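You operate a simulated robot arm through the tools that you are given. There is no shell and no other tool.

Carry out the task below with a simulated two-armed robot. There is one attempt and no reset: what you move stays moved.

JOB
Wipe up the spill on the top of the counter by the luggage rack with the cream cloth and put it back.

The check looks at the end state, three seconds after you hand in, the way a careful person would. Anything else that was tipped, shoved, dropped, spilled or broken makes it a failure. Flat cloth is picked up by pressing the open fingertips on it (5 to 10 N) and closing them slowly along it; thin cloth reads only 2 to 8 mm in the jaws.

ROBOT AND FRAMES
Two 7-joint arms with two-finger parallel grippers on one trunk, on a base that drives. Base frame: it is fixed to the floor where the robot stands at the start and does not move with it; the origin is under the middle of the robot, x ahead of it, y to its left, z up; the surface under the hand at the start is at about z = 0.86. Units: m, rad, N and s.
The left shoulder is at the start at [0.07, 0.176, 1.12], the right one opposite. With the tool pointing down near the work surface each hand reaches from about 0.3 to 0.74 m from the robot's upright axis, wherever it stands, measured 20 degrees to its own side. Payload 3.43 kg a hand.
The TCP of each hand is the grasp point between the finger pads, 0.03 m short of the fingertips. In the tool frame z runs along the fingers and y along their closing line. The gripper opens to 0.094 m. The fingers are 0.028 m wide and 0.01 m thick; the gripper's body (0.05 by 0.096 m) begins 0.055 m behind the TCP.
Orientation is told as [roll, pitch, yaw] about the base's x, y, z axes, in that order, counted from this pose: with the fingers straight down and closing along the base's y, the tool's x points along the base's -x, its y along +y and its z along -z.

CONTROLS
- The arms move only by the tool jog_arm. It takes "left_steps", "right_steps" or both (then of equal length, played together; a hand with none holds still); each is text: rows parted by semicolons, each of 7 numbers parted by spaces: the shift along the tool's x, y, z in m, then the turn, a rotation vector about the tool's x, y, z in rad, then the finger opening in m, from 0 to 0.094. In form: tx ty tz rx ry rz hand; .... A call has 1 to 20 rows; each row shifts and turns the commanded pose from where the row before left it, along the tool's axes as they then stand. A row lasts 0.2 s, in which the tool goes at most 0.05 m and 0.15 rad; a call with a longer step from one row to the next is refused whole, and so is a gripper value outside its range. Where a pose cannot be reached the arm comes as near as it can. A force on the tool above 40 N (or 10 N above the force at the start of the call, whichever is more), or a blocked arm, ends the call early, and 0.2 s more pass. The fingers move at their own pace (about 0.153 m/s each) and stop on an object; they squeeze with about 28 N. The grip force told is the motor's: it shows also when the fingers shut on nothing. Time passes only in rows, and 0.2 s behind the last, so rows that do not move let the fingers close. It gives the time, the measured TCP pose, the force on the tool (base axes), the opening and the grip force at its end, in the units of the frame above (readings bear some noise), with the torque about the TCP (base axes, N m) and any sound that the robot's microphone picked up.
- Cameras (640 x 400 px; columns grow to the right, rows downward): "scene" is now at [0.1287, 0.0097, 1.4176]; the picture's right is [0.12, -0.99, 0.00], its down [-0.74, -0.09, -0.67] and it looks along [0.66, 0.08, -0.74] (base axes); focal length 270 px, centre (320, 200). "left" rides on the left gripper at [0.076, -0.014, -0.102] in its tool frame; the picture's right is [0.18, 0.98, 0.00], its down [-0.75, 0.14, -0.64] and it looks along [-0.63, 0.12, 0.77] (tool axes); focal length 243 px, centre (320, 200). "right" rides on the right gripper at [0.076, 0.014, -0.103] in its tool frame; the picture's right is [-0.18, 0.98, 0.00], its down [-0.75, -0.14, -0.64] and it looks along [-0.63, -0.12, 0.77] (tool axes); focal length 243 px, centre (320, 200). There is no depth. A picture from a camera that has moved, and an enlarged one, comes with that camera's place and axes in the base frame and with its lens.
- grab_frame(camera): a new picture of that camera. It takes no simulated time.
- raise_lower(by): slides the trunk up (or, below 0, down) by that many m; the arms and the scene camera ride with it, the base frame stays. It gives what a move gives, with no picture.
- base_move(legs): drives the robot by 1 to 6 legs, each [ahead, turn to the left] in m and rad, along the robot's own axes; the way and the turn of a leg run together, so that a leg with both is an arc; at most 1.5 m and 3.142 rad a leg. The arms and the cameras ride along, it lands a little off, and it stops where it bumps. It gives what a move gives.
- head_to(pan, tilt): turns the head with the scene camera to pan (to the left, within 1.501 rad either way) and tilt (down, from -0.506 to 1.204), counted from straight ahead of the robot. It gives what a move gives.
- enlarge(camera, box): a new picture of the part [left, top, right, bottom] of that camera's present view, enlarged. It takes no simulated time.
- job_done(): hands the job in; it is judged then, once.

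Nothing tells you exact positions but the pictures and the camera data. Unless the task says otherwise, let go and move clear before handing in.

The tools are called after ">>>" by a JSON object that holds its "fn" and its "kwargs". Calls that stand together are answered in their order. jog_arm: Moves the arms, as the interface text tells. Its arguments: {"type":"object","properties":{"left_steps":{"type":"string"},"right_steps":{"type":"string"}},"required":[]} The other tools are called the same way: raise_lower (by) slides the trunk up or down; base_move (legs) drives the base; head_to (pan, tilt) turns the head that bears the scene camera; grab_frame (camera) takes a picture; enlarge (camera, box) takes an enlarged picture of a part of a camera's view; job_done () hands the job in.

At the start:

```text
t: 0.0
left_tcp_pos: [0.4926, 0.3023, 1.149]
left_tcp_rot: [-0.001, 0.001, -0.001]
left_force: [0.0, -0.6, 0.4]
left_torque: [0.02, -0.03, 0.02]
left_grip_width: 0.0938
left_grip_force: 0.0
right_tcp_pos: [0.5493, -0.2057, 1.1267]
right_tcp_rot: [0.001, 0.0, -0.001]
right_force: [0.5, -0.9, -0.6]
right_torque: [-0.02, -0.01, 0.03]
right_grip_width: 0.0942
right_grip_force: 0.1
trunk travel left (down, up): [-0.7, 0.14]
robot x, y, heading: [0.0024, -0.0013, -0.004]
head pan, tilt: [0.124, 0.84]
```

scene: 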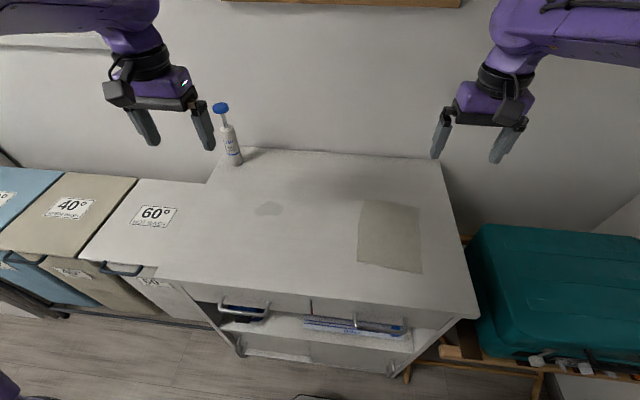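
right: 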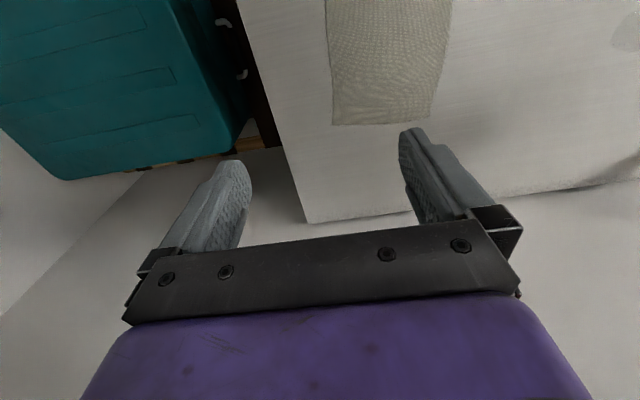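
left: 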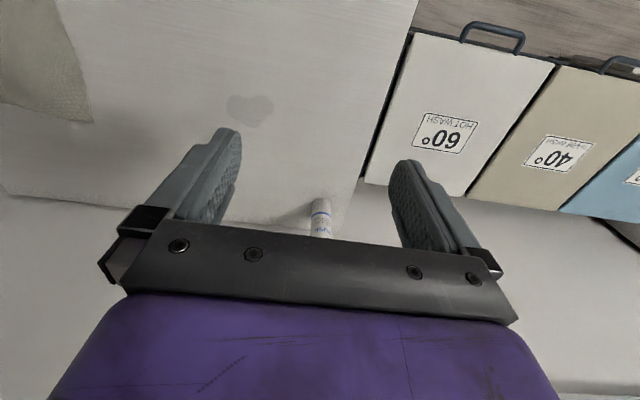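

The cloth looks to be at about x 0.43–0.64, y −0.19 to −0.04, and the spill near (0.58, 0.21), both on the counter beside the teal suitcase rack. I'll look closer before moving anything.

>>> {"fn": "enlarge", "kwargs": {"camera": "scene", "box": [180, 90, 340, 240]}}

>>> {"fn": "enlarge", "kwargs": {"camera": "scene", "box": [320, 160, 500, 330]}}

>>> {"fn": "enlarge", "kwargs": {"camera": "left", "box": [180, 50, 340, 150]}}

>>> {"fn": "enlarge", "kwargs": {"camera": "right", "box": [260, 0, 500, 150]}}

```text
2.67 times, centred on (260, 165) of scene
camera zoom: at [0.1287, 0.0097, 1.4176], right [0.12, -0.99, 0.0], down [-0.74, -0.09, -0.67], along [0.66, 0.08, -0.74], focal length 720 px, centre (480, 293)
```

zoom: 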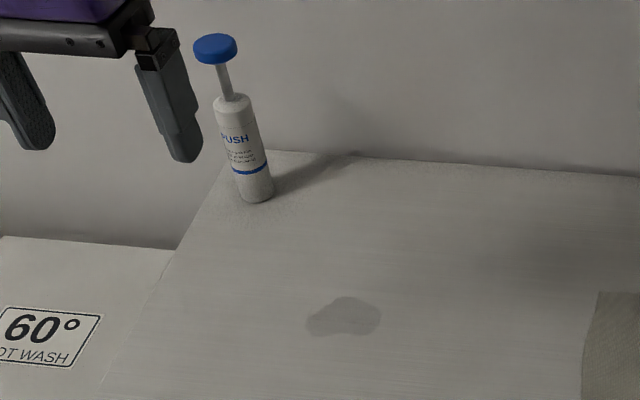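

```text
2.35 times, centred on (410, 245) of scene
camera zoom: at [0.1287, 0.0097, 1.4176], right [0.12, -0.99, 0.0], down [-0.74, -0.09, -0.67], along [0.66, 0.08, -0.74], focal length 635 px, centre (108, 94)
```

zoom: 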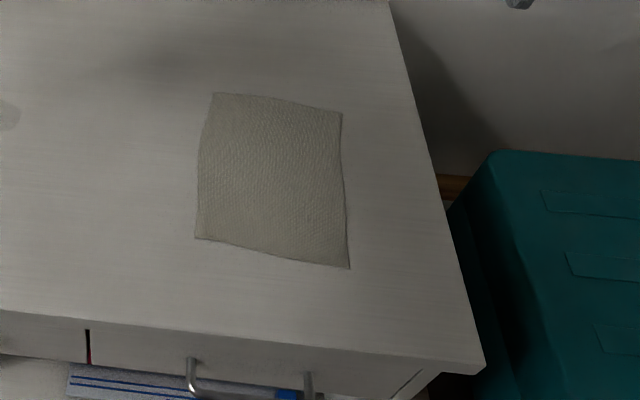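

```text
4.00 times, centred on (260, 100) of left
camera zoom: at [0.4171, 0.2889, 1.252], right [-0.18, 0.98, 0.0], down [0.75, 0.14, 0.64], along [0.63, 0.12, -0.77], focal length 970 px, centre (560, 600)
```

zoom: 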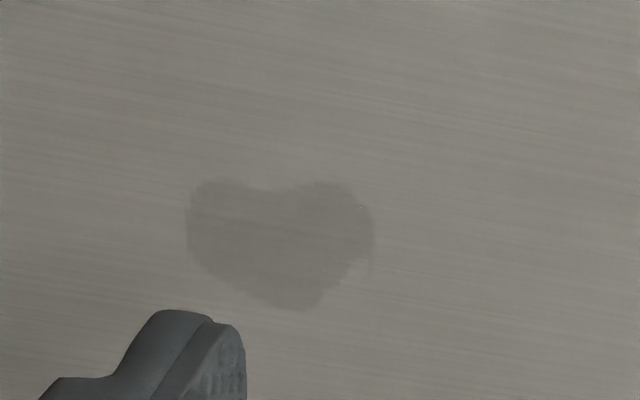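

```text
2.67 times, centred on (380, 75) of right
camera zoom: at [0.4725, -0.1905, 1.2305], right [0.19, 0.98, 0.0], down [0.75, -0.14, 0.64], along [0.63, -0.12, -0.77], focal length 647 px, centre (160, 533)
```

zoom: 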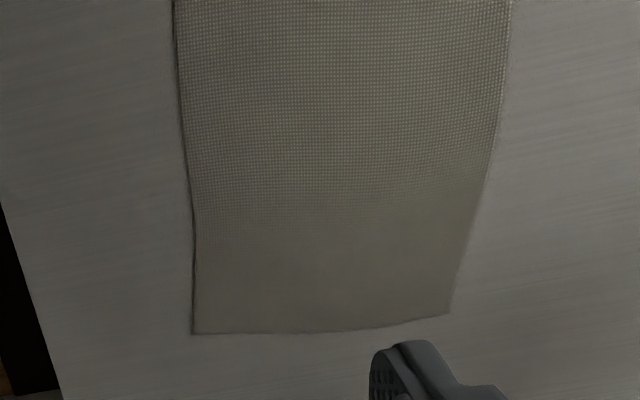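

The counter top fits z ≈ 0.86, because the spill comes out at (0.577, 0.206) from both cameras. I'll move the right hand out of the way and bring the left hand above the cloth's left edge, well clear of the pump bottle.

>>> {"fn": "jog_arm", "kwargs": {"left_steps": "-0.004 -0.032 0.0 0 0 0 0.05; -0.004 -0.032 0.0 0 0 0 0.05; -0.004 -0.032 0.0 0 0 0 0.05; -0.004 -0.032 0.0 0 0 0 0.05; -0.004 -0.032 0.01 0 0 0 0.05; -0.004 -0.032 0.02 0 0 0 0.05; -0.004 -0.032 0.02 0 0 0 0.05; -0.004 -0.032 0.02 0 0 0 0.05; -0.004 -0.032 0.02 0 0 0 0.05; -0.004 -0.032 0.02 0 0 0 0.05; -0.004 -0.032 0.02 0 0 0 0.05; -0.003 -0.032 0.02 0 0 0 0.05", "right_steps": "0.012 -0.02 -0.005 0 0 0 0.094; 0.012 -0.02 -0.005 0 0 0 0.094; 0.012 -0.02 -0.005 0 0 0 0.094; 0.012 -0.02 -0.005 0 0 0 0.094; 0.012 -0.02 -0.005 0 0 0 0.094; 0.012 -0.02 -0.005 0 0 0 0.094; 0.012 -0.02 -0.005 0 0 0 0.094; 0.012 -0.02 -0.005 0 0 0 0.094; 0.012 -0.02 -0.005 0 0 0 0.094; 0.012 -0.02 -0.005 0 0 0 0.094; 0 0 0 0 0 0 0.094; 0 0 0 0 0 0 0.094"}}

>>> {"fn": "grab_frame", "kwargs": {"camera": "scene"}}

>>> {"fn": "grab_frame", "kwargs": {"camera": "left"}}

```text
t: 2.6
left_tcp_pos: [0.5514, -0.0697, 1.0099]
left_tcp_rot: [-0.034, 0.003, 0.035]
left_force: [0.0, -0.6, 0.5]
left_torque: [0.03, -0.01, -0.01]
left_grip_width: 0.0498
left_grip_force: 0.0
right_tcp_pos: [0.4303, -0.4061, 1.1759]
right_tcp_rot: [0.001, 0.002, -0.002]
right_force: [0.9, 0.1, -0.7]
right_torque: [0.02, -0.01, -0.01]
right_grip_width: 0.094
right_grip_force: 0.3
trunk travel left (down, up): [-0.7, 0.14]
robot x, y, heading: [0.0019, 0.0016, -0.0]
head pan, tilt: [0.124, 0.84]
```

```text
taken
camera scene: at [0.13, 0.0073, 1.4175], right [0.12, -0.99, 0.0], down [-0.74, -0.09, -0.67], along [0.66, 0.08, -0.74], focal length 270 px, centre (320, 200)
```

scene: 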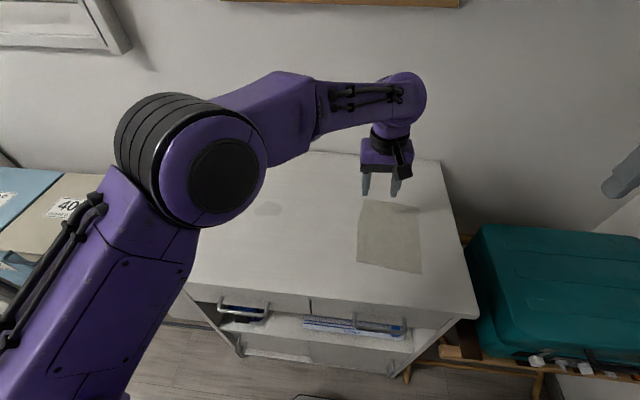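

```text
taken
camera left: at [0.4766, -0.0831, 1.113], right [-0.22, 0.98, -0.03], down [0.75, 0.19, 0.64], along [0.63, 0.11, -0.77], focal length 243 px, centre (320, 200)
```

left: 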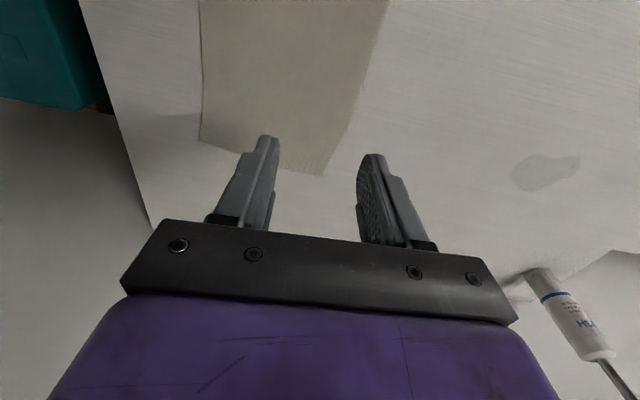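

The left hand is above the cloth's back part and the cloth edges come out the same from this camera. I'll let the arm settle and check how closely it tracks.

>>> {"fn": "jog_arm", "kwargs": {"left_steps": "0 0 0 0 0 0 0.05; 0 0 0 0 0 0 0.05; 0 0 0 0 0 0 0.05"}}

```text
t: 3.4
left_tcp_pos: [0.5504, -0.0663, 1.008]
left_tcp_rot: [-0.029, 0.005, 0.036]
left_force: [0.6, 0.3, -0.5]
left_torque: [-0.03, 0.04, -0.01]
left_grip_width: 0.0502
left_grip_force: 0.1
right_tcp_pos: [0.4282, -0.4044, 1.1771]
right_tcp_rot: [-0.001, 0.0, -0.001]
right_force: [0.2, -0.2, 0.1]
right_torque: [-0.05, 0.01, 0.02]
right_grip_width: 0.0942
right_grip_force: 0.0
trunk travel left (down, up): [-0.7, 0.14]
robot x, y, heading: [0.0017, 0.0008, -0.002]
head pan, tilt: [0.124, 0.84]
```

The left arm is right at its limit when it reaches across its body, ending about 15 mm off. I'll turn the base about 0.3 rad to the right, so that both cloth and spill lie on the left arm's good side.

>>> {"fn": "base_move", "kwargs": {"legs": [[0, -0.3]]}}

>>> {"fn": "head_to", "kwargs": {"pan": 0.3, "tilt": 0.84}}

>>> {"fn": "grab_frame", "kwargs": {"camera": "scene"}}

>>> {"fn": "grab_frame", "kwargs": {"camera": "left"}}

```text
t: 4.8
left_tcp_pos: [0.5063, -0.2273, 1.0069]
left_tcp_rot: [-0.032, 0.006, -0.265]
left_force: [-0.5, 0.0, -0.5]
left_torque: [0.03, 0.01, 0.03]
left_grip_width: 0.0501
left_grip_force: 0.0
right_tcp_pos: [0.2906, -0.5133, 1.1768]
right_tcp_rot: [0.002, 0.0, -0.3]
right_force: [-0.7, -0.1, -0.7]
right_torque: [-0.02, 0.0, 0.01]
right_grip_width: 0.094
right_grip_force: 0.1
trunk travel left (down, up): [-0.7, 0.14]
robot x, y, heading: [-0.0027, 0.002, -0.297]
head pan, tilt: [0.124, 0.84]
```

```text
t: 5.5
left_tcp_pos: [0.5075, -0.2258, 1.0076]
left_tcp_rot: [-0.035, 0.01, -0.259]
left_force: [-0.3, 0.1, 0.1]
left_torque: [0.03, 0.0, 0.02]
left_grip_width: 0.0498
left_grip_force: 0.0
right_tcp_pos: [0.2925, -0.5148, 1.1767]
right_tcp_rot: [0.0, -0.001, -0.3]
right_force: [0.5, -0.8, -0.2]
right_torque: [0.04, 0.01, 0.02]
right_grip_width: 0.0941
right_grip_force: 0.0
trunk travel left (down, up): [-0.7, 0.14]
robot x, y, heading: [0.0016, -0.0007, -0.296]
head pan, tilt: [0.3, 0.84]
```

```text
taken
camera scene: at [0.1268, -0.0154, 1.4176], right [0.0, -1.0, 0.0], down [-0.74, 0.0, -0.67], along [0.67, 0.0, -0.74], focal length 270 px, centre (320, 200)
```

scene: 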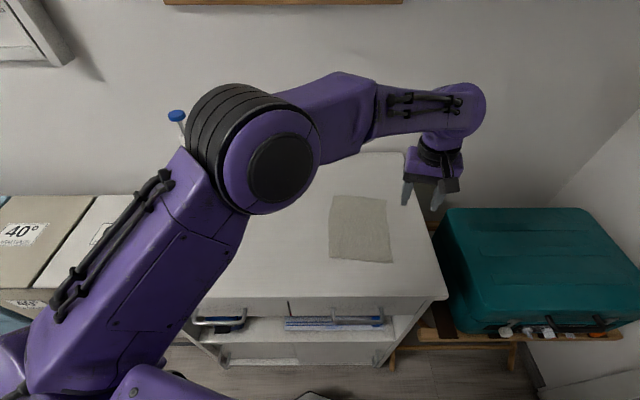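

```text
taken
camera left: at [0.4321, -0.2166, 1.1107], right [0.07, 1.0, -0.03], down [0.78, -0.04, 0.63], along [0.63, -0.07, -0.78], focal length 243 px, centre (320, 200)
```

left: 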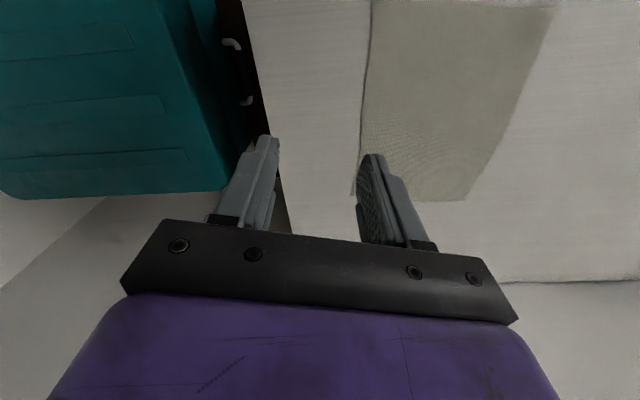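

The base turned cleanly and the cloth's corners come out the same as before. Next I'll turn the left tool to line up with the cloth's left edge, then move over it.

>>> {"fn": "jog_arm", "kwargs": {"left_steps": "0 0.02 0 0 0 -0.08 0.05; 0 0.02 0 0 0 -0.08 0.05; 0 0.02 0 0 0 -0.04 0.05; 0 0.02 0 0 0 0 0.05; 0 0.02 0 0 0 0 0.05; 0 0.02 0 0 0 0 0.05; 0 0 0 0 0 0 0.05; 0 0 0 0 0 0 0.05"}}

```text
t: 7.3
left_tcp_pos: [0.5207, -0.1095, 1.0029]
left_tcp_rot: [-0.028, 0.014, -0.067]
left_force: [-0.8, 0.0, 0.2]
left_torque: [0.03, 0.0, 0.0]
left_grip_width: 0.0498
left_grip_force: 0.0
right_tcp_pos: [0.2916, -0.5127, 1.1765]
right_tcp_rot: [0.001, 0.001, -0.301]
right_force: [-0.5, 0.6, 0.1]
right_torque: [-0.01, -0.02, 0.01]
right_grip_width: 0.094
right_grip_force: 0.1
trunk travel left (down, up): [-0.7, 0.14]
robot x, y, heading: [-0.001, -0.0035, -0.297]
head pan, tilt: [0.3, 0.84]
```

The arm now tracks well, and it seems each call starts from the measured pose. I'll level the tool, centre it near the cloth's left edge at about (0.543, −0.083), and go down to just above the cloth.

>>> {"fn": "jog_arm", "kwargs": {"left_steps": "-0.007 0.0093 0 -0.014 -0.007 0 0.05; -0.007 0.0093 0 -0.014 -0.007 0 0.05; -0.0065 0.0093 0 0 0 0 0.05; 0 0 0.02 0 0 0 0.05; 0 0 0.02 0 0 0 0.05; 0 0 0.02 0 0 0 0.05; 0 0 0 0 0 0 0.05; 0 0 0 0 0 0 0.05"}}

>>> {"fn": "grab_frame", "kwargs": {"camera": "left"}}

>>> {"fn": "grab_frame", "kwargs": {"camera": "scene"}}

```text
t: 9.1
left_tcp_pos: [0.5427, -0.0817, 0.9435]
left_tcp_rot: [-0.001, -0.001, -0.066]
left_force: [-0.6, 0.3, -0.5]
left_torque: [-0.01, 0.02, 0.02]
left_grip_width: 0.0498
left_grip_force: 0.1
right_tcp_pos: [0.2914, -0.5133, 1.177]
right_tcp_rot: [-0.001, 0.0, -0.299]
right_force: [-0.3, 0.5, 0.3]
right_torque: [0.0, 0.03, -0.03]
right_grip_width: 0.0938
right_grip_force: 0.0
trunk travel left (down, up): [-0.7, 0.14]
robot x, y, heading: [-0.0013, -0.0026, -0.294]
head pan, tilt: [0.3, 0.84]
```

```text
taken
camera left: at [0.4661, -0.0909, 1.0447], right [-0.12, 0.99, 0.0], down [0.76, 0.09, 0.64], along [0.64, 0.08, -0.77], focal length 243 px, centre (320, 200)
```

left: 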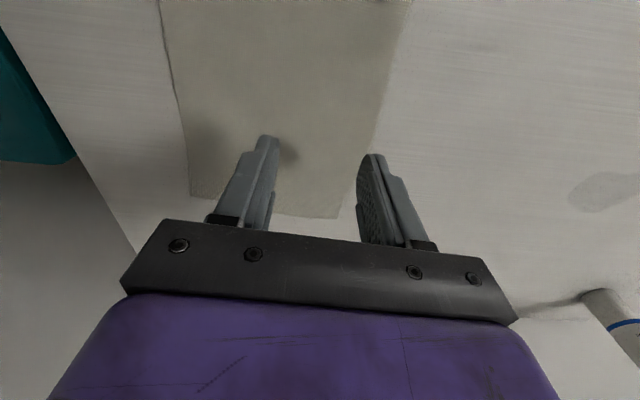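

```text
taken
camera scene: at [0.1271, -0.0149, 1.4176], right [0.0, -1.0, 0.0], down [-0.74, 0.0, -0.67], along [0.67, 0.0, -0.74], focal length 270 px, centre (320, 200)
```

scene: 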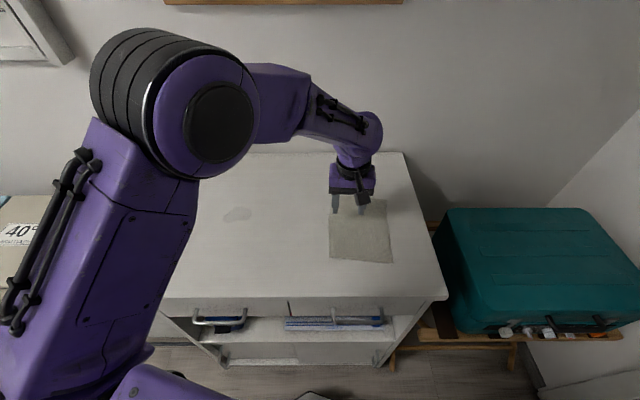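

The outer finger is close to the cloth's edge, so I'll shift 9 mm inward and go down toward contact in small steps.

>>> {"fn": "jog_arm", "kwargs": {"left_steps": "0 -0.009 0 0 0 0 0.05; 0 0 0.015 0 0 0 0.05; 0 0 0.015 0 0 0 0.05; 0 0 0.01 0 0 0 0.05; 0 0 0 0 0 0 0.05; 0 0 0 0 0 0 0.05"}}

>>> {"fn": "grab_frame", "kwargs": {"camera": "left"}}

>>> {"fn": "enlarge", "kwargs": {"camera": "scene", "box": [300, 170, 420, 280]}}

```text
t: 10.5
left_tcp_pos: [0.542, -0.0917, 0.9021]
left_tcp_rot: [-0.001, -0.002, -0.066]
left_force: [0.8, 0.1, -0.2]
left_torque: [-0.03, -0.02, 0.0]
left_grip_width: 0.05
left_grip_force: 0.0
right_tcp_pos: [0.2923, -0.5128, 1.1766]
right_tcp_rot: [0.0, 0.0, -0.301]
right_force: [0.9, -0.8, -0.3]
right_torque: [0.0, 0.0, 0.01]
right_grip_width: 0.0939
right_grip_force: 0.1
trunk travel left (down, up): [-0.7, 0.14]
robot x, y, heading: [-0.0007, -0.0002, -0.297]
head pan, tilt: [0.3, 0.84]
```

```text
taken
camera left: at [0.4656, -0.1002, 1.0047], right [-0.12, 0.99, 0.0], down [0.76, 0.09, 0.64], along [0.64, 0.08, -0.77], focal length 243 px, centre (320, 200)
```

left: 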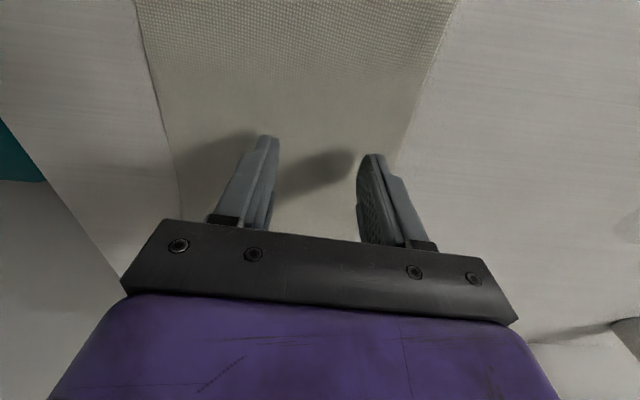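

```text
3.64 times, centred on (360, 225) of scene
camera zoom: at [0.1271, -0.0149, 1.4176], right [0.0, -1.0, 0.0], down [-0.74, 0.0, -0.67], along [0.67, 0.0, -0.74], focal length 982 px, centre (174, 109)
```

zoom: 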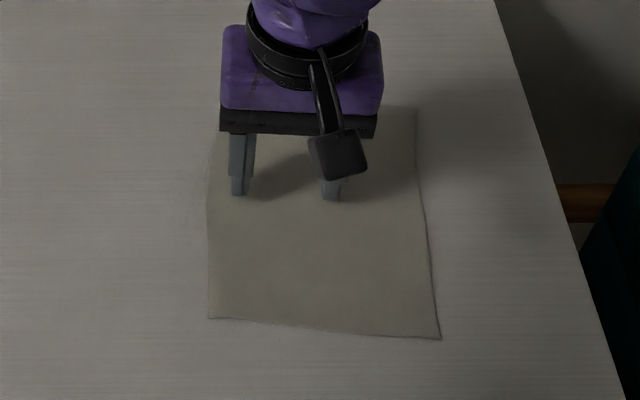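

Both fingertips are over the cloth about 12 mm above it, with the outer one inside the left edge. I'm lowering to find contact.

>>> {"fn": "jog_arm", "kwargs": {"left_steps": "0 0 0.003 0 0 0 0.05; 0 0 0.003 0 0 0 0.05; 0 0 0.003 0 0 0 0.05; 0 0 0 0 0 0 0.05; 0 0 0 0 0 0 0.05"}}

```text
t: 11.7
left_tcp_pos: [0.5416, -0.0918, 0.8936]
left_tcp_rot: [-0.001, -0.001, -0.066]
left_force: [-0.7, -0.2, 0.1]
left_torque: [0.01, 0.02, -0.01]
left_grip_width: 0.0501
left_grip_force: 0.0
right_tcp_pos: [0.2915, -0.514, 1.1773]
right_tcp_rot: [0.0, -0.001, -0.3]
right_force: [1.1, -0.4, -1.0]
right_torque: [0.0, 0.02, -0.03]
right_grip_width: 0.0939
right_grip_force: 0.1
trunk travel left (down, up): [-0.7, 0.14]
robot x, y, heading: [0.0011, -0.0027, -0.302]
head pan, tilt: [0.3, 0.84]
```

>>> {"fn": "jog_arm", "kwargs": {"left_steps": "0 0 0.002 0 0 0 0.05; 0 0 0.002 0 0 0 0.05; 0 0 0 0 0 0 0.05"}}

```text
t: 12.5
left_tcp_pos: [0.5415, -0.0911, 0.8912]
left_tcp_rot: [-0.001, -0.003, -0.068]
left_force: [1.1, -0.5, 8.3]
left_torque: [0.26, -0.01, 0.0]
left_grip_width: 0.0501
left_grip_force: 0.3
right_tcp_pos: [0.2899, -0.5124, 1.1779]
right_tcp_rot: [0.002, -0.002, -0.299]
right_force: [1.2, 0.8, 0.2]
right_torque: [0.02, -0.03, 0.0]
right_grip_width: 0.0942
right_grip_force: 0.1
trunk travel left (down, up): [-0.7, 0.14]
robot x, y, heading: [-0.0016, -0.001, -0.296]
head pan, tilt: [0.3, 0.84]
```

I have contact at 8 N with the TCP at z ≈ 0.891. Next I'll close the fingers slowly along the cloth while keeping a light press.

>>> {"fn": "jog_arm", "kwargs": {"left_steps": "0 0 0.0008 0 0 0 0.046; 0 0 0 0 0 0 0.042; 0 0 0 0 0 0 0.038; 0 0 0 0 0 0 0.034; 0 0 0 0 0 0 0.03; 0 0 0 0 0 0 0.026"}}

>>> {"fn": "grab_frame", "kwargs": {"camera": "left"}}

>>> {"fn": "enlarge", "kwargs": {"camera": "scene", "box": [300, 170, 420, 280]}}

```text
t: 13.9
left_tcp_pos: [0.5403, -0.0922, 0.8906]
left_tcp_rot: [-0.003, -0.006, -0.067]
left_force: [0.0, -0.5, 24.1]
left_torque: [0.13, 0.15, -0.01]
left_grip_width: 0.024
left_grip_force: 0.0
right_tcp_pos: [0.2885, -0.5144, 1.1785]
right_tcp_rot: [0.003, -0.003, -0.3]
right_force: [-0.5, -0.4, 0.2]
right_torque: [-0.03, 0.02, 0.01]
right_grip_width: 0.0938
right_grip_force: 0.0
trunk travel left (down, up): [-0.7, 0.14]
robot x, y, heading: [0.0008, -0.0007, -0.3]
head pan, tilt: [0.3, 0.84]
```

```text
taken
camera left: at [0.463, -0.1004, 0.9928], right [-0.12, 0.99, 0.0], down [0.76, 0.09, 0.65], along [0.64, 0.08, -0.76], focal length 243 px, centre (320, 200)
```

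left: 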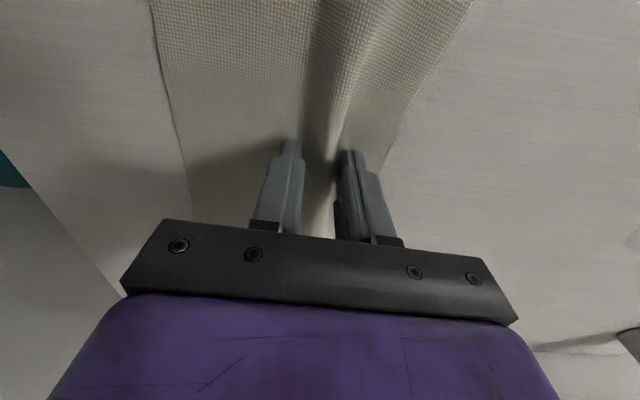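

```text
3.64 times, centred on (360, 225) of scene
camera zoom: at [0.1236, -0.0149, 1.4181], right [0.0, -1.0, 0.0], down [-0.74, 0.0, -0.67], along [0.67, 0.0, -0.74], focal length 982 px, centre (174, 109)
```

zoom: 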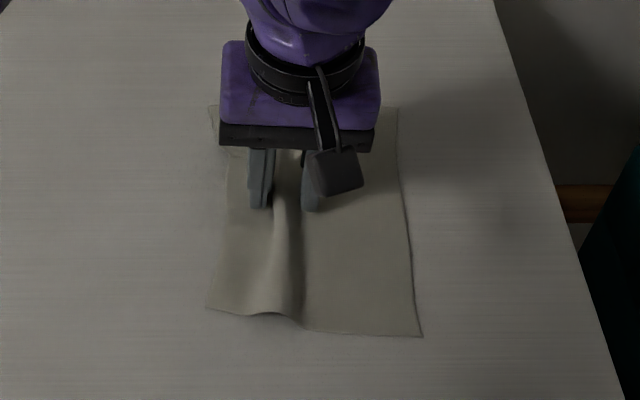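

A fold is forming between the fingers as intended, but the press has grown to 24 N. I'll ease up slightly and keep closing.

>>> {"fn": "jog_arm", "kwargs": {"left_steps": "0 0 -0.0012 0 0 0 0.024; 0 0 0 0 0 0 0.02; 0 0 0 0 0 0 0.016; 0 0 0 0 0 0 0.012; 0 0 0 0 0 0 0.008; 0 0 0 0 0 0 0.004; 0 0 0 0 0 0 0; 0 0 0 0 0 0 0; 0 0 0 0 0 0 0"}}

>>> {"fn": "grab_frame", "kwargs": {"camera": "left"}}

>>> {"fn": "enlarge", "kwargs": {"camera": "scene", "box": [300, 170, 420, 280]}}

```text
t: 15.9
left_tcp_pos: [0.5413, -0.0913, 0.891]
left_tcp_rot: [-0.001, -0.003, -0.066]
left_force: [-1.0, -0.3, 12.9]
left_torque: [-0.01, 0.11, 0.02]
left_grip_width: 0.0019
left_grip_force: 27.7
right_tcp_pos: [0.2892, -0.512, 1.1783]
right_tcp_rot: [0.0, -0.002, -0.3]
right_force: [0.6, 0.0, -0.7]
right_torque: [-0.04, 0.03, 0.0]
right_grip_width: 0.0939
right_grip_force: 0.1
trunk travel left (down, up): [-0.7, 0.14]
robot x, y, heading: [-0.0003, -0.0037, -0.3]
head pan, tilt: [0.3, 0.84]
```

```text
taken
camera left: at [0.4635, -0.1002, 0.993], right [-0.12, 0.99, 0.0], down [0.76, 0.09, 0.64], along [0.64, 0.08, -0.77], focal length 243 px, centre (320, 200)
```

left: 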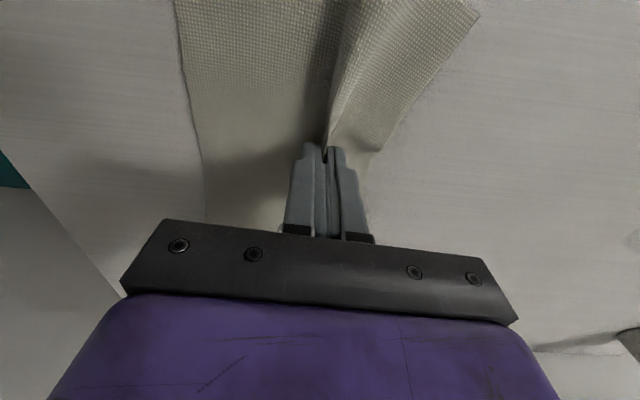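

```text
3.64 times, centred on (360, 225) of scene
camera zoom: at [0.1248, -0.0148, 1.4179], right [0.0, -1.0, 0.0], down [-0.74, 0.0, -0.67], along [0.67, 0.0, -0.74], focal length 982 px, centre (174, 109)
```

zoom: 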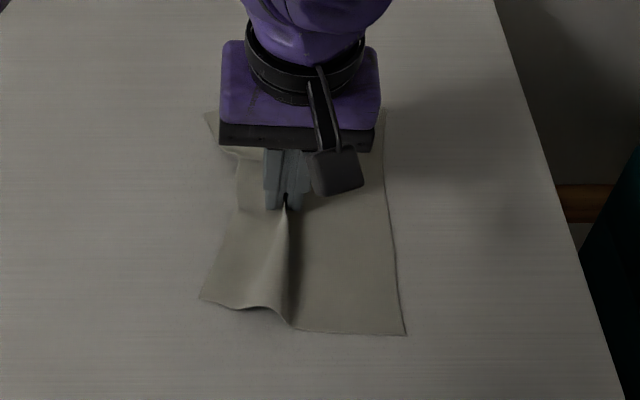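

The jaws read 1.9 mm with a fold visibly pinched between them. I'll lift a little to check that the cloth comes along.

>>> {"fn": "jog_arm", "kwargs": {"left_steps": "0 0 -0.005 0 0 0 0; 0 0 -0.01 0 0 0 0; 0 0 -0.01 0 0 0 0; 0 0 -0.01 0 0 0 0; 0 0 0 0 0 0 0"}}

>>> {"fn": "grab_frame", "kwargs": {"camera": "left"}}

>>> {"fn": "enlarge", "kwargs": {"camera": "scene", "box": [300, 170, 420, 280]}}

```text
t: 17.1
left_tcp_pos: [0.5429, -0.0909, 0.9244]
left_tcp_rot: [0.0, 0.0, -0.067]
left_force: [0.0, 0.0, -0.4]
left_torque: [-0.01, 0.0, 0.02]
left_grip_width: 0.0019
left_grip_force: 27.7
right_tcp_pos: [0.2926, -0.5135, 1.1774]
right_tcp_rot: [-0.002, -0.001, -0.3]
right_force: [-0.2, -0.1, 0.5]
right_torque: [0.01, 0.01, 0.04]
right_grip_width: 0.0942
right_grip_force: 0.0
trunk travel left (down, up): [-0.7, 0.14]
robot x, y, heading: [-0.0016, -0.0015, -0.296]
head pan, tilt: [0.3, 0.84]
```

```text
taken
camera left: at [0.4652, -0.1002, 1.0274], right [-0.12, 0.99, 0.0], down [0.76, 0.09, 0.64], along [0.64, 0.08, -0.77], focal length 243 px, centre (320, 200)
```

left: 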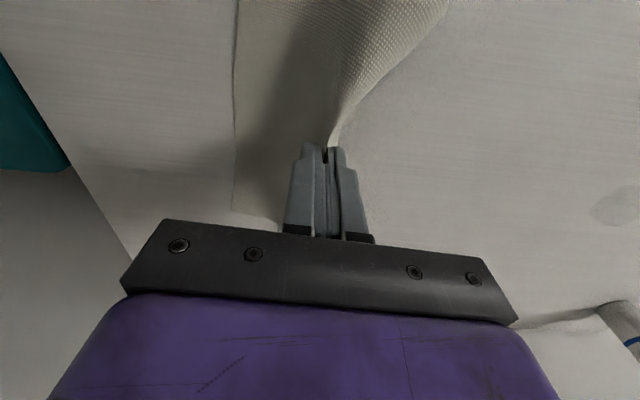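

```text
3.64 times, centred on (360, 225) of scene
camera zoom: at [0.127, -0.015, 1.4176], right [0.0, -1.0, 0.0], down [-0.74, 0.0, -0.67], along [0.67, 0.0, -0.74], focal length 982 px, centre (174, 109)
```

zoom: 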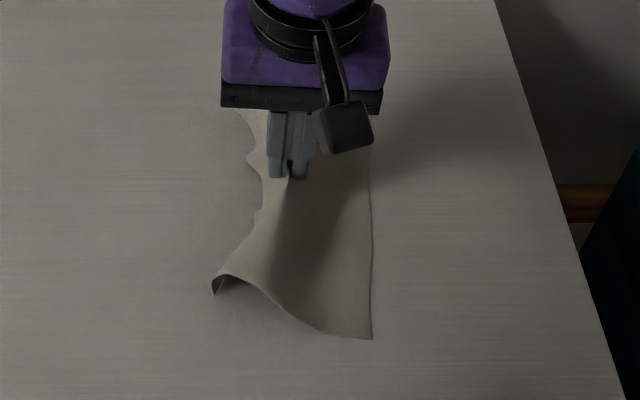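

The cloth is held by a fold near its left edge and came up with the hand. I'll trail it low toward the spill's near side (y ≈ 0.14), so it stays spread out behind the hand.

>>> {"fn": "jog_arm", "kwargs": {"left_steps": "0 0.01 0 0 0 0 0; 0 0.02 0 0 0 0 0; 0 0.02 0 0 0 0 0; 0 0.02 0 0 0 0 0; 0 0.02 0 0 0 0 0; 0 0.02 0 0 0 0 0; 0 0.02 0 0 0 0 0; 0 0.02 0 0 0 0 0; 0 0.02 0 0 0 0 0; 0 0.02 0 0 0 0 0; 0 0.02 0 0 0 0 0; 0 0.02 0 0 0 0 0; 0 0 0 0 0 0 0; 0 0 0 0 0 0 0"}}

>>> {"fn": "grab_frame", "kwargs": {"camera": "left"}}

>>> {"fn": "grab_frame", "kwargs": {"camera": "scene"}}

```text
t: 20.1
left_tcp_pos: [0.5575, 0.1381, 0.9244]
left_tcp_rot: [-0.002, -0.003, -0.065]
left_force: [0.5, 0.0, -0.7]
left_torque: [-0.01, 0.0, -0.01]
left_grip_width: 0.0018
left_grip_force: 28.2
right_tcp_pos: [0.2905, -0.5139, 1.1769]
right_tcp_rot: [0.0, -0.001, -0.299]
right_force: [-0.4, -0.5, 1.4]
right_torque: [0.03, 0.01, 0.0]
right_grip_width: 0.0942
right_grip_force: 0.1
trunk travel left (down, up): [-0.7, 0.14]
robot x, y, heading: [-0.0007, -0.0004, -0.296]
head pan, tilt: [0.3, 0.84]
```

```text
taken
camera left: at [0.4805, 0.1293, 1.0271], right [-0.12, 0.99, 0.0], down [0.76, 0.09, 0.64], along [0.64, 0.08, -0.77], focal length 243 px, centre (320, 200)
```

left: 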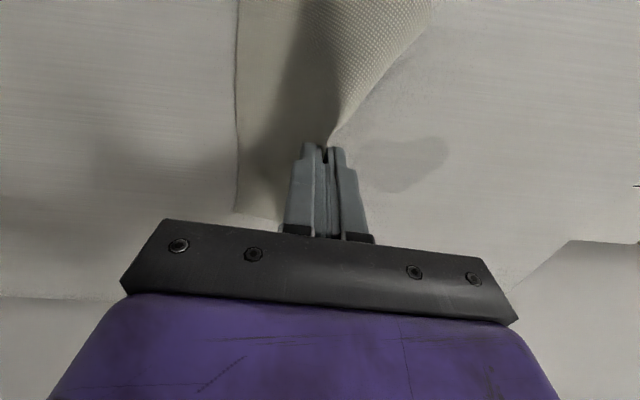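

```text
taken
camera scene: at [0.1271, -0.0148, 1.4176], right [0.0, -1.0, 0.0], down [-0.74, 0.0, -0.67], along [0.67, 0.0, -0.74], focal length 270 px, centre (320, 200)
```

scene: 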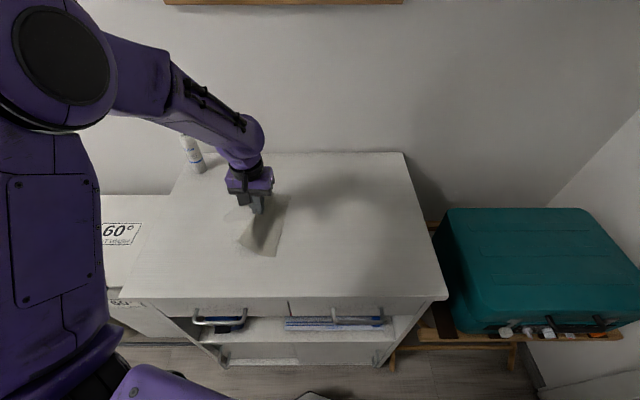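

The cloth is trailing neatly and the spill is just beyond the fingertips at about y 0.165–0.245. I'm lowering at the spill's near edge until it presses lightly.

>>> {"fn": "jog_arm", "kwargs": {"left_steps": "0 0.002 0.01 0 0 0 0; 0 0.002 0.01 0 0 0 0; 0 0.002 0.008 0 0 0 0; 0 0.002 0.003 0 0 0 0; 0 0 0.002 0 0 0 0; 0 0 0 0 0 0 0"}}

>>> {"fn": "grab_frame", "kwargs": {"camera": "left"}}

>>> {"fn": "enlarge", "kwargs": {"camera": "scene", "box": [160, 120, 320, 270]}}

```text
t: 21.5
left_tcp_pos: [0.557, 0.146, 0.8917]
left_tcp_rot: [0.0, -0.004, -0.068]
left_force: [0.4, -0.9, 3.1]
left_torque: [-0.02, -0.03, 0.0]
left_grip_width: 0.0021
left_grip_force: 27.8
right_tcp_pos: [0.2924, -0.514, 1.1772]
right_tcp_rot: [0.0, 0.0, -0.3]
right_force: [-0.1, 0.3, -0.6]
right_torque: [0.02, -0.04, 0.01]
right_grip_width: 0.094
right_grip_force: 0.0
trunk travel left (down, up): [-0.7, 0.14]
robot x, y, heading: [0.0009, -0.0026, -0.296]
head pan, tilt: [0.3, 0.84]
```

```text
taken
camera left: at [0.4812, 0.1373, 0.9939], right [-0.12, 0.99, 0.0], down [0.76, 0.09, 0.64], along [0.64, 0.08, -0.77], focal length 243 px, centre (320, 200)
```

left: 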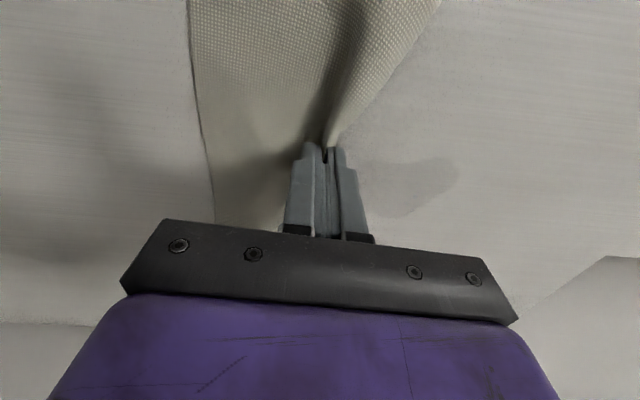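

```text
2.67 times, centred on (240, 195) of scene
camera zoom: at [0.1269, -0.015, 1.4177], right [0.0, -1.0, 0.0], down [-0.74, 0.0, -0.67], along [0.67, 0.0, -0.74], focal length 720 px, centre (533, 213)
```

zoom: 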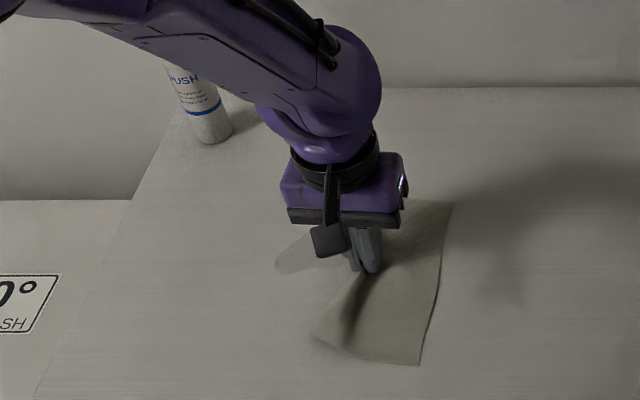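

I have light contact at 3 N. I'll press slightly more and wipe in zigzag sweeps along x, stepping +y so the cloth keeps trailing behind the hand.

>>> {"fn": "jog_arm", "kwargs": {"left_steps": "0.0126 0.0082 0.0005 0 0 0 0; -0.0168 0.0011 0 0 0 0 0; -0.0168 0.0011 0 0 0 0 0; -0.0168 0.0011 0 0 0 0 0; -0.0168 0.0011 0 0 0 0 0; 0.001 0.015 0 0 0 0 0; 0.0168 -0.0011 0 0 0 0 0; 0.0168 -0.0011 0 0 0 0 0; 0.0168 -0.0011 0 0 0 0 0; 0.0168 -0.0011 0 0 0 0 0; 0.001 0.015 0 0 0 0 0; -0.0168 0.0011 0 0 0 0 0; -0.0168 0.0011 0 0 0 0 0; -0.0168 0.0011 0 0 0 0 0; -0.0168 0.0011 0 0 0 0 0; 0.001 0.015 0 0 0 0 0"}}

>>> {"fn": "grab_frame", "kwargs": {"camera": "left"}}

>>> {"fn": "enlarge", "kwargs": {"camera": "scene", "box": [160, 120, 320, 270]}}

```text
t: 24.9
left_tcp_pos: [0.6137, 0.2, 0.892]
left_tcp_rot: [-0.003, -0.003, -0.066]
left_force: [-0.1, 0.1, 1.2]
left_torque: [-0.05, -0.02, 0.0]
left_grip_width: 0.0022
left_grip_force: 28.1
right_tcp_pos: [0.2911, -0.5122, 1.1775]
right_tcp_rot: [0.001, 0.001, -0.3]
right_force: [-0.6, 0.9, 0.1]
right_torque: [-0.03, -0.01, 0.04]
right_grip_width: 0.094
right_grip_force: 0.1
trunk travel left (down, up): [-0.7, 0.14]
robot x, y, heading: [0.0008, 0.0015, -0.291]
head pan, tilt: [0.3, 0.84]
```

```text
taken
camera left: at [0.5364, 0.1919, 0.9938], right [-0.12, 0.99, 0.0], down [0.76, 0.09, 0.64], along [0.64, 0.08, -0.77], focal length 243 px, centre (320, 200)
```

left: 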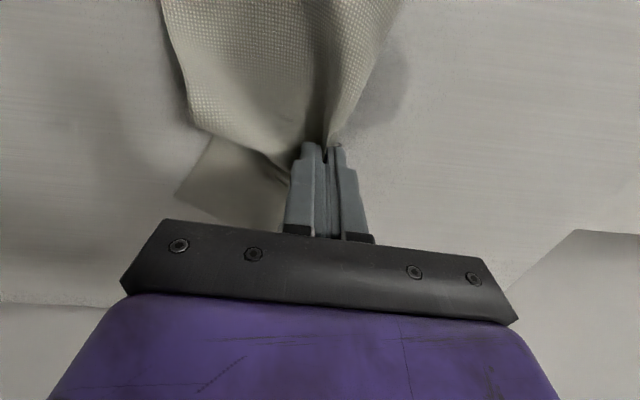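

```text
2.67 times, centred on (240, 195) of scene
camera zoom: at [0.1266, -0.014, 1.4177], right [0.0, -1.0, 0.0], down [-0.74, 0.0, -0.67], along [0.67, 0.0, -0.74], focal length 720 px, centre (533, 213)
```

zoom: 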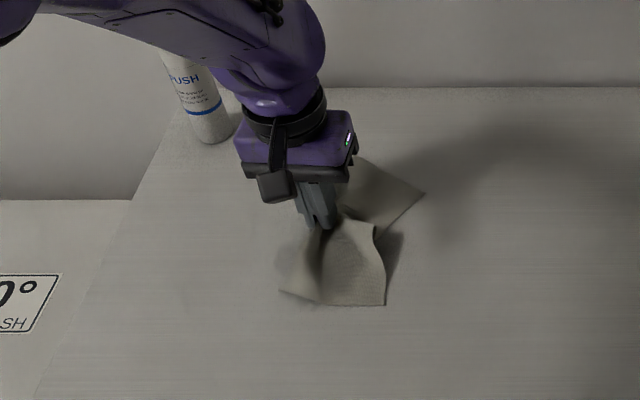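

The first half of the spill is covered and its left half still shows; the press has dropped to about 1 N. I'll press a little more and continue the zigzag through y ≈ 0.25.

>>> {"fn": "jog_arm", "kwargs": {"left_steps": "0.0084 -0.0005 0.0007 0 0 0 0; 0.0168 -0.0011 0 0 0 0 0; 0.0168 -0.0011 0 0 0 0 0; 0.0168 -0.0011 0 0 0 0 0; 0.0084 -0.0006 0 0 0 0 0; 0.001 0.015 0 0 0 0 0; -0.0168 0.0011 0 0 0 0 0; -0.0168 0.0011 0 0 0 0 0; -0.0168 0.0011 0 0 0 0 0; -0.0168 0.0011 0 0 0 0 0; 0.001 0.015 0 0 0 0 0; 0.0168 -0.0011 0 0 0 0 0; 0.0168 -0.0011 0 0 0 0 0; 0.0168 -0.0011 0 0 0 0 0; 0.0168 -0.0011 0 0 0 0 0; 0.001 0.014 0 0 0 0 0; -0.0168 0.0011 0 0 0 0 0; -0.0168 0.0011 0 0 0 0 0; -0.0168 0.0011 0 0 0 0 0"}}

>>> {"fn": "grab_frame", "kwargs": {"camera": "left"}}

>>> {"fn": "enlarge", "kwargs": {"camera": "scene", "box": [160, 120, 320, 270]}}

```text
t: 28.9
left_tcp_pos: [0.595, 0.2445, 0.8929]
left_tcp_rot: [-0.001, -0.001, -0.067]
left_force: [-2.3, 0.0, 8.9]
left_torque: [-0.04, 0.09, 0.01]
left_grip_width: 0.0021
left_grip_force: 28.7
right_tcp_pos: [0.2895, -0.5142, 1.1777]
right_tcp_rot: [0.0, -0.001, -0.299]
right_force: [0.1, 0.3, -0.7]
right_torque: [0.03, 0.02, -0.02]
right_grip_width: 0.0942
right_grip_force: 0.1
trunk travel left (down, up): [-0.7, 0.14]
robot x, y, heading: [0.0004, -0.0045, -0.296]
head pan, tilt: [0.3, 0.84]
```

```text
taken
camera left: at [0.5178, 0.2352, 0.9935], right [-0.12, 0.99, 0.0], down [0.76, 0.09, 0.64], along [0.64, 0.08, -0.77], focal length 243 px, centre (320, 200)
```

left: 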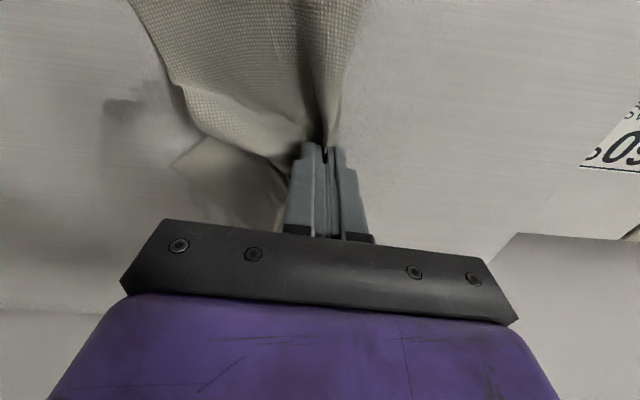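

```text
2.67 times, centred on (240, 195) of scene
camera zoom: at [0.1249, -0.0153, 1.4179], right [0.0, -1.0, 0.0], down [-0.74, 0.0, -0.67], along [0.67, 0.0, -0.74], focal length 720 px, centre (533, 213)
```

zoom: 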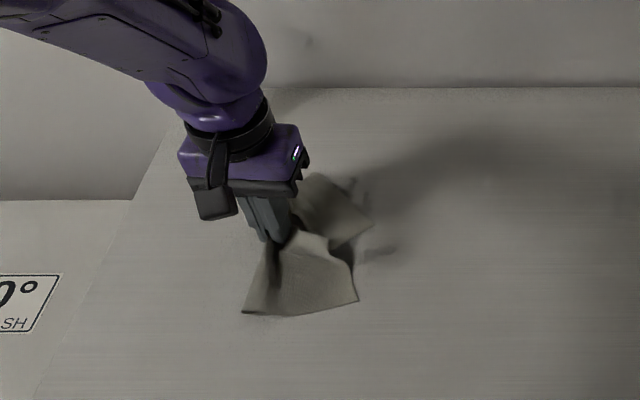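

The left part of the spill looks cleaned, but a small dark mark shows near (0.578, 0.138). I'll lift the cloth to see what's left.

>>> {"fn": "jog_arm", "kwargs": {"left_steps": "0 0 -0.01 0 0 0 0; 0 0 -0.02 0 0 0 0; 0 0 -0.02 0 0 0 0; 0 0 -0.02 0 0 0 0; 0 0 -0.02 0 0 0 0; 0 0 -0.02 0 0 0 0; 0 0 -0.02 0 0 0 0; 0 0 0 0 0 0 0; 0 0 0 0 0 0 0"}}

>>> {"fn": "grab_frame", "kwargs": {"camera": "left"}}

>>> {"fn": "enlarge", "kwargs": {"camera": "scene", "box": [160, 100, 340, 270]}}

```text
t: 30.9
left_tcp_pos: [0.5964, 0.2443, 1.0208]
left_tcp_rot: [0.001, -0.002, -0.067]
left_force: [-0.1, 0.3, 0.8]
left_torque: [0.01, -0.01, 0.03]
left_grip_width: 0.0021
left_grip_force: 28.6
right_tcp_pos: [0.292, -0.5145, 1.1769]
right_tcp_rot: [0.003, 0.0, -0.3]
right_force: [0.1, 0.1, -0.1]
right_torque: [0.0, -0.02, -0.01]
right_grip_width: 0.0941
right_grip_force: 0.1
trunk travel left (down, up): [-0.7, 0.14]
robot x, y, heading: [-0.001, -0.0007, -0.301]
head pan, tilt: [0.3, 0.84]
```

```text
taken
camera left: at [0.5192, 0.2362, 1.1228], right [-0.12, 0.99, 0.0], down [0.76, 0.09, 0.64], along [0.64, 0.08, -0.77], focal length 243 px, centre (320, 200)
```

left: 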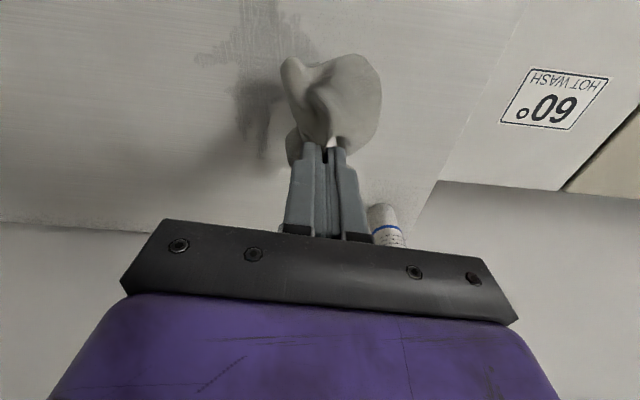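

```text
2.35 times, centred on (250, 185) of scene
camera zoom: at [0.1272, -0.0147, 1.4176], right [0.0, -1.0, 0.0], down [-0.74, 0.0, -0.67], along [0.67, 0.0, -0.74], focal length 635 px, centre (485, 235)
```

zoom: 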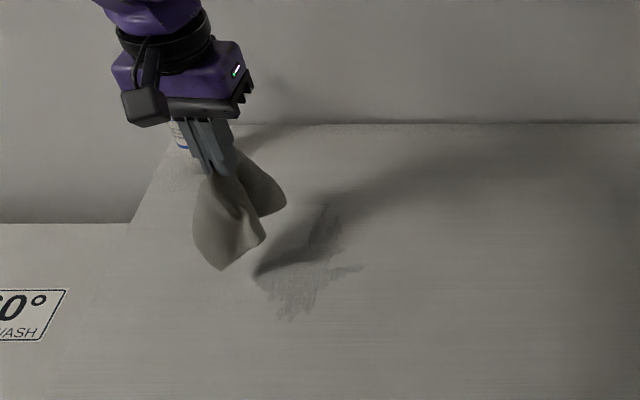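

Wiping spread some of the spill into a thin smear, roughly x 0.51–0.68 and y 0.13–0.25. I'll look at it more closely.

>>> {"fn": "enlarge", "kwargs": {"camera": "scene", "box": [220, 170, 300, 230]}}

>>> {"fn": "enlarge", "kwargs": {"camera": "left", "box": [160, 0, 400, 180]}}

```text
6.67 times, centred on (260, 200) of scene
camera zoom: at [0.1272, -0.0147, 1.4176], right [0.0, -1.0, 0.0], down [-0.74, 0.0, -0.67], along [0.67, 0.0, -0.74], focal length 1800 px, centre (720, 200)
```

zoom: 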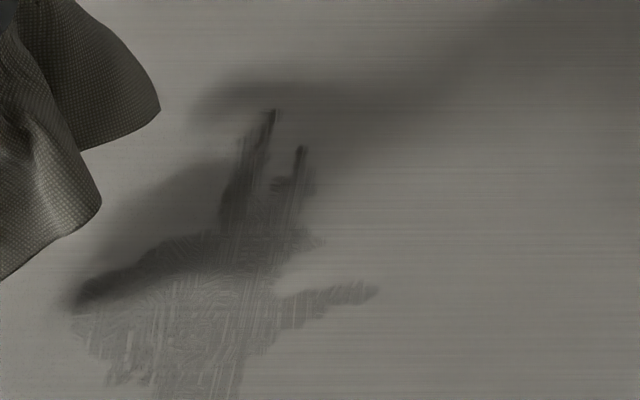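

```text
2.22 times, centred on (280, 90) of left
camera zoom: at [0.5192, 0.2362, 1.1228], right [-0.12, 0.99, 0.0], down [0.76, 0.09, 0.64], along [0.64, 0.08, -0.77], focal length 539 px, centre (409, 444)
```

zoom: 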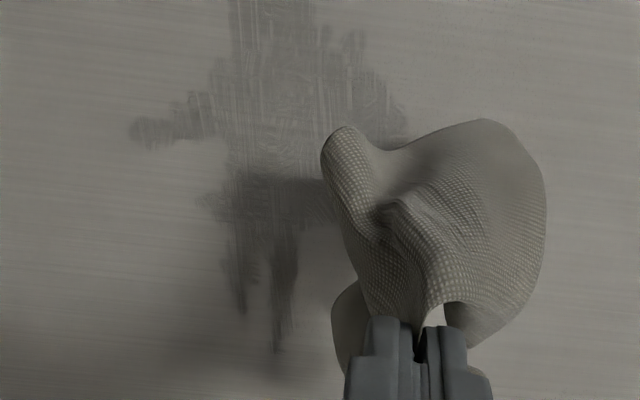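

The smear is a thin streaky film, so laying a dry part of the cloth flat over it and pressing should soak up more than dragging. I'll back off −y, lay the cloth down across the smear in an arc, and look.

>>> {"fn": "jog_arm", "kwargs": {"left_steps": "-0.0013 -0.02 0.004 0 0 0 0; -0.0013 -0.02 0.004 0 0 0 0; -0.0013 -0.02 0.004 0 0 0 0; -0.0013 -0.02 0.004 0 0 0 0; -0.0013 -0.02 0.004 0 0 0 0; 0 0 0 0 0 0 0; 0 0 0 0 0 0 0; 0 0 0 0 0 0 0; 0 0 0.015 0 0 0 0; 0.0015 0.0233 0.0031 0 0 0 0; 0.0015 0.0217 0.009 0 0 0 0; 0.0012 0.0186 0.0143 0 0 0 0; 0.001 0.0143 0.0186 0 0 0 0; 0.0006 0.009 0.0217 0 0 0 0; 0.0002 0.003 0.02 0 0 0 0; 0 0 0 0 0 0 0; 0 0 0 0 0 0 0"}}

>>> {"fn": "grab_frame", "kwargs": {"camera": "left"}}

>>> {"fn": "enlarge", "kwargs": {"camera": "scene", "box": [160, 120, 320, 270]}}

```text
t: 34.5
left_tcp_pos: [0.5956, 0.2338, 0.8987]
left_tcp_rot: [-0.001, -0.002, -0.067]
left_force: [-0.1, -0.1, 1.2]
left_torque: [-0.01, 0.0, 0.0]
left_grip_width: 0.002
left_grip_force: 27.9
right_tcp_pos: [0.2913, -0.5131, 1.1777]
right_tcp_rot: [-0.001, 0.0, -0.3]
right_force: [-1.1, -0.1, 0.0]
right_torque: [0.0, -0.02, -0.02]
right_grip_width: 0.094
right_grip_force: 0.0
trunk travel left (down, up): [-0.7, 0.14]
robot x, y, heading: [0.0004, -0.0027, -0.299]
head pan, tilt: [0.3, 0.84]
```

```text
taken
camera left: at [0.5188, 0.2254, 1.0007], right [-0.12, 0.99, 0.0], down [0.76, 0.09, 0.64], along [0.64, 0.08, -0.77], focal length 243 px, centre (320, 200)
```

left: 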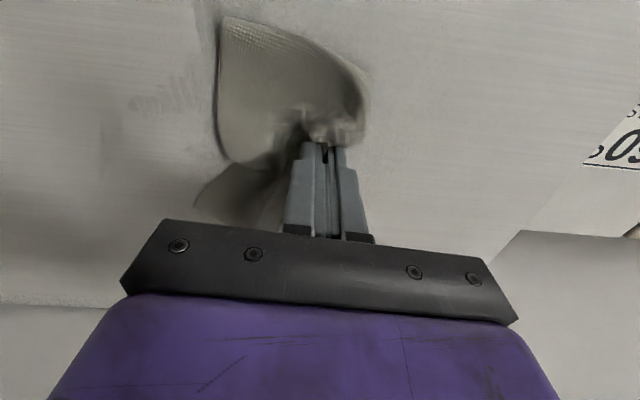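

```text
2.67 times, centred on (240, 195) of scene
camera zoom: at [0.1272, -0.0148, 1.4176], right [0.0, -1.0, 0.0], down [-0.74, 0.0, -0.67], along [0.67, 0.0, -0.74], focal length 720 px, centre (533, 213)
```

zoom: 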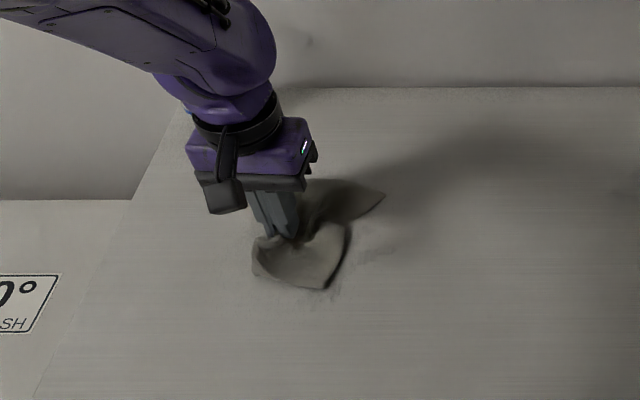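

The cloth bunched up when laid, with smear still showing around it. I'll lift slightly, go to the far end of the smear (x ≈ 0.685), and wipe inward toward the robot so the film is gathered instead of spread.

>>> {"fn": "jog_arm", "kwargs": {"left_steps": "-0.0308 -0.016 -0.012 0 0 0 0; -0.0308 -0.016 -0.012 0 0 0 0; -0.0308 -0.016 -0.006 0 0 0 0; 0 0 0.01 0 0 0 0; 0 0 0.01 0 0 0 0; 0 0 0.01 0 0 0 0; 0 0 0.007 0 0 0 0; 0 0 0 0 0 0 0"}}

>>> {"fn": "grab_frame", "kwargs": {"camera": "left"}}

>>> {"fn": "enlarge", "kwargs": {"camera": "scene", "box": [160, 120, 320, 270]}}

```text
t: 36.3
left_tcp_pos: [0.6843, 0.1798, 0.8939]
left_tcp_rot: [0.0, -0.003, -0.066]
left_force: [0.2, 0.4, 4.7]
left_torque: [-0.02, -0.09, -0.04]
left_grip_width: 0.0022
left_grip_force: 27.9
right_tcp_pos: [0.2916, -0.5133, 1.1782]
right_tcp_rot: [0.001, 0.001, -0.302]
right_force: [0.0, -0.3, -0.2]
right_torque: [-0.02, 0.01, -0.02]
right_grip_width: 0.094
right_grip_force: 0.1
trunk travel left (down, up): [-0.7, 0.14]
robot x, y, heading: [-0.0015, -0.0059, -0.299]
head pan, tilt: [0.3, 0.84]
```

```text
taken
camera left: at [0.6077, 0.1712, 0.9952], right [-0.12, 0.99, 0.0], down [0.76, 0.09, 0.64], along [0.64, 0.08, -0.77], focal length 243 px, centre (320, 200)
```

left: 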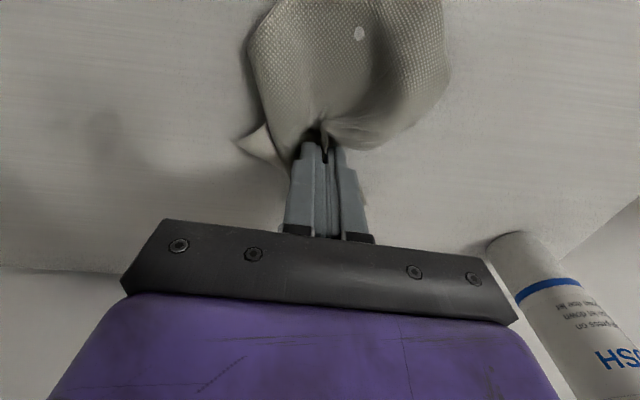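

```text
2.67 times, centred on (240, 195) of scene
camera zoom: at [0.1261, -0.0151, 1.4178], right [0.0, -1.0, 0.0], down [-0.74, 0.0, -0.67], along [0.67, 0.0, -0.74], focal length 720 px, centre (533, 213)
```

zoom: 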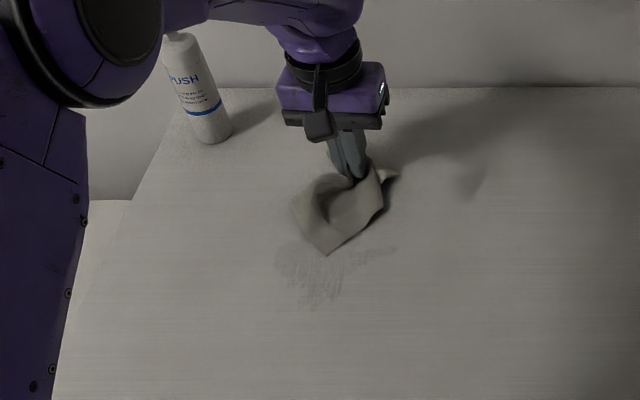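

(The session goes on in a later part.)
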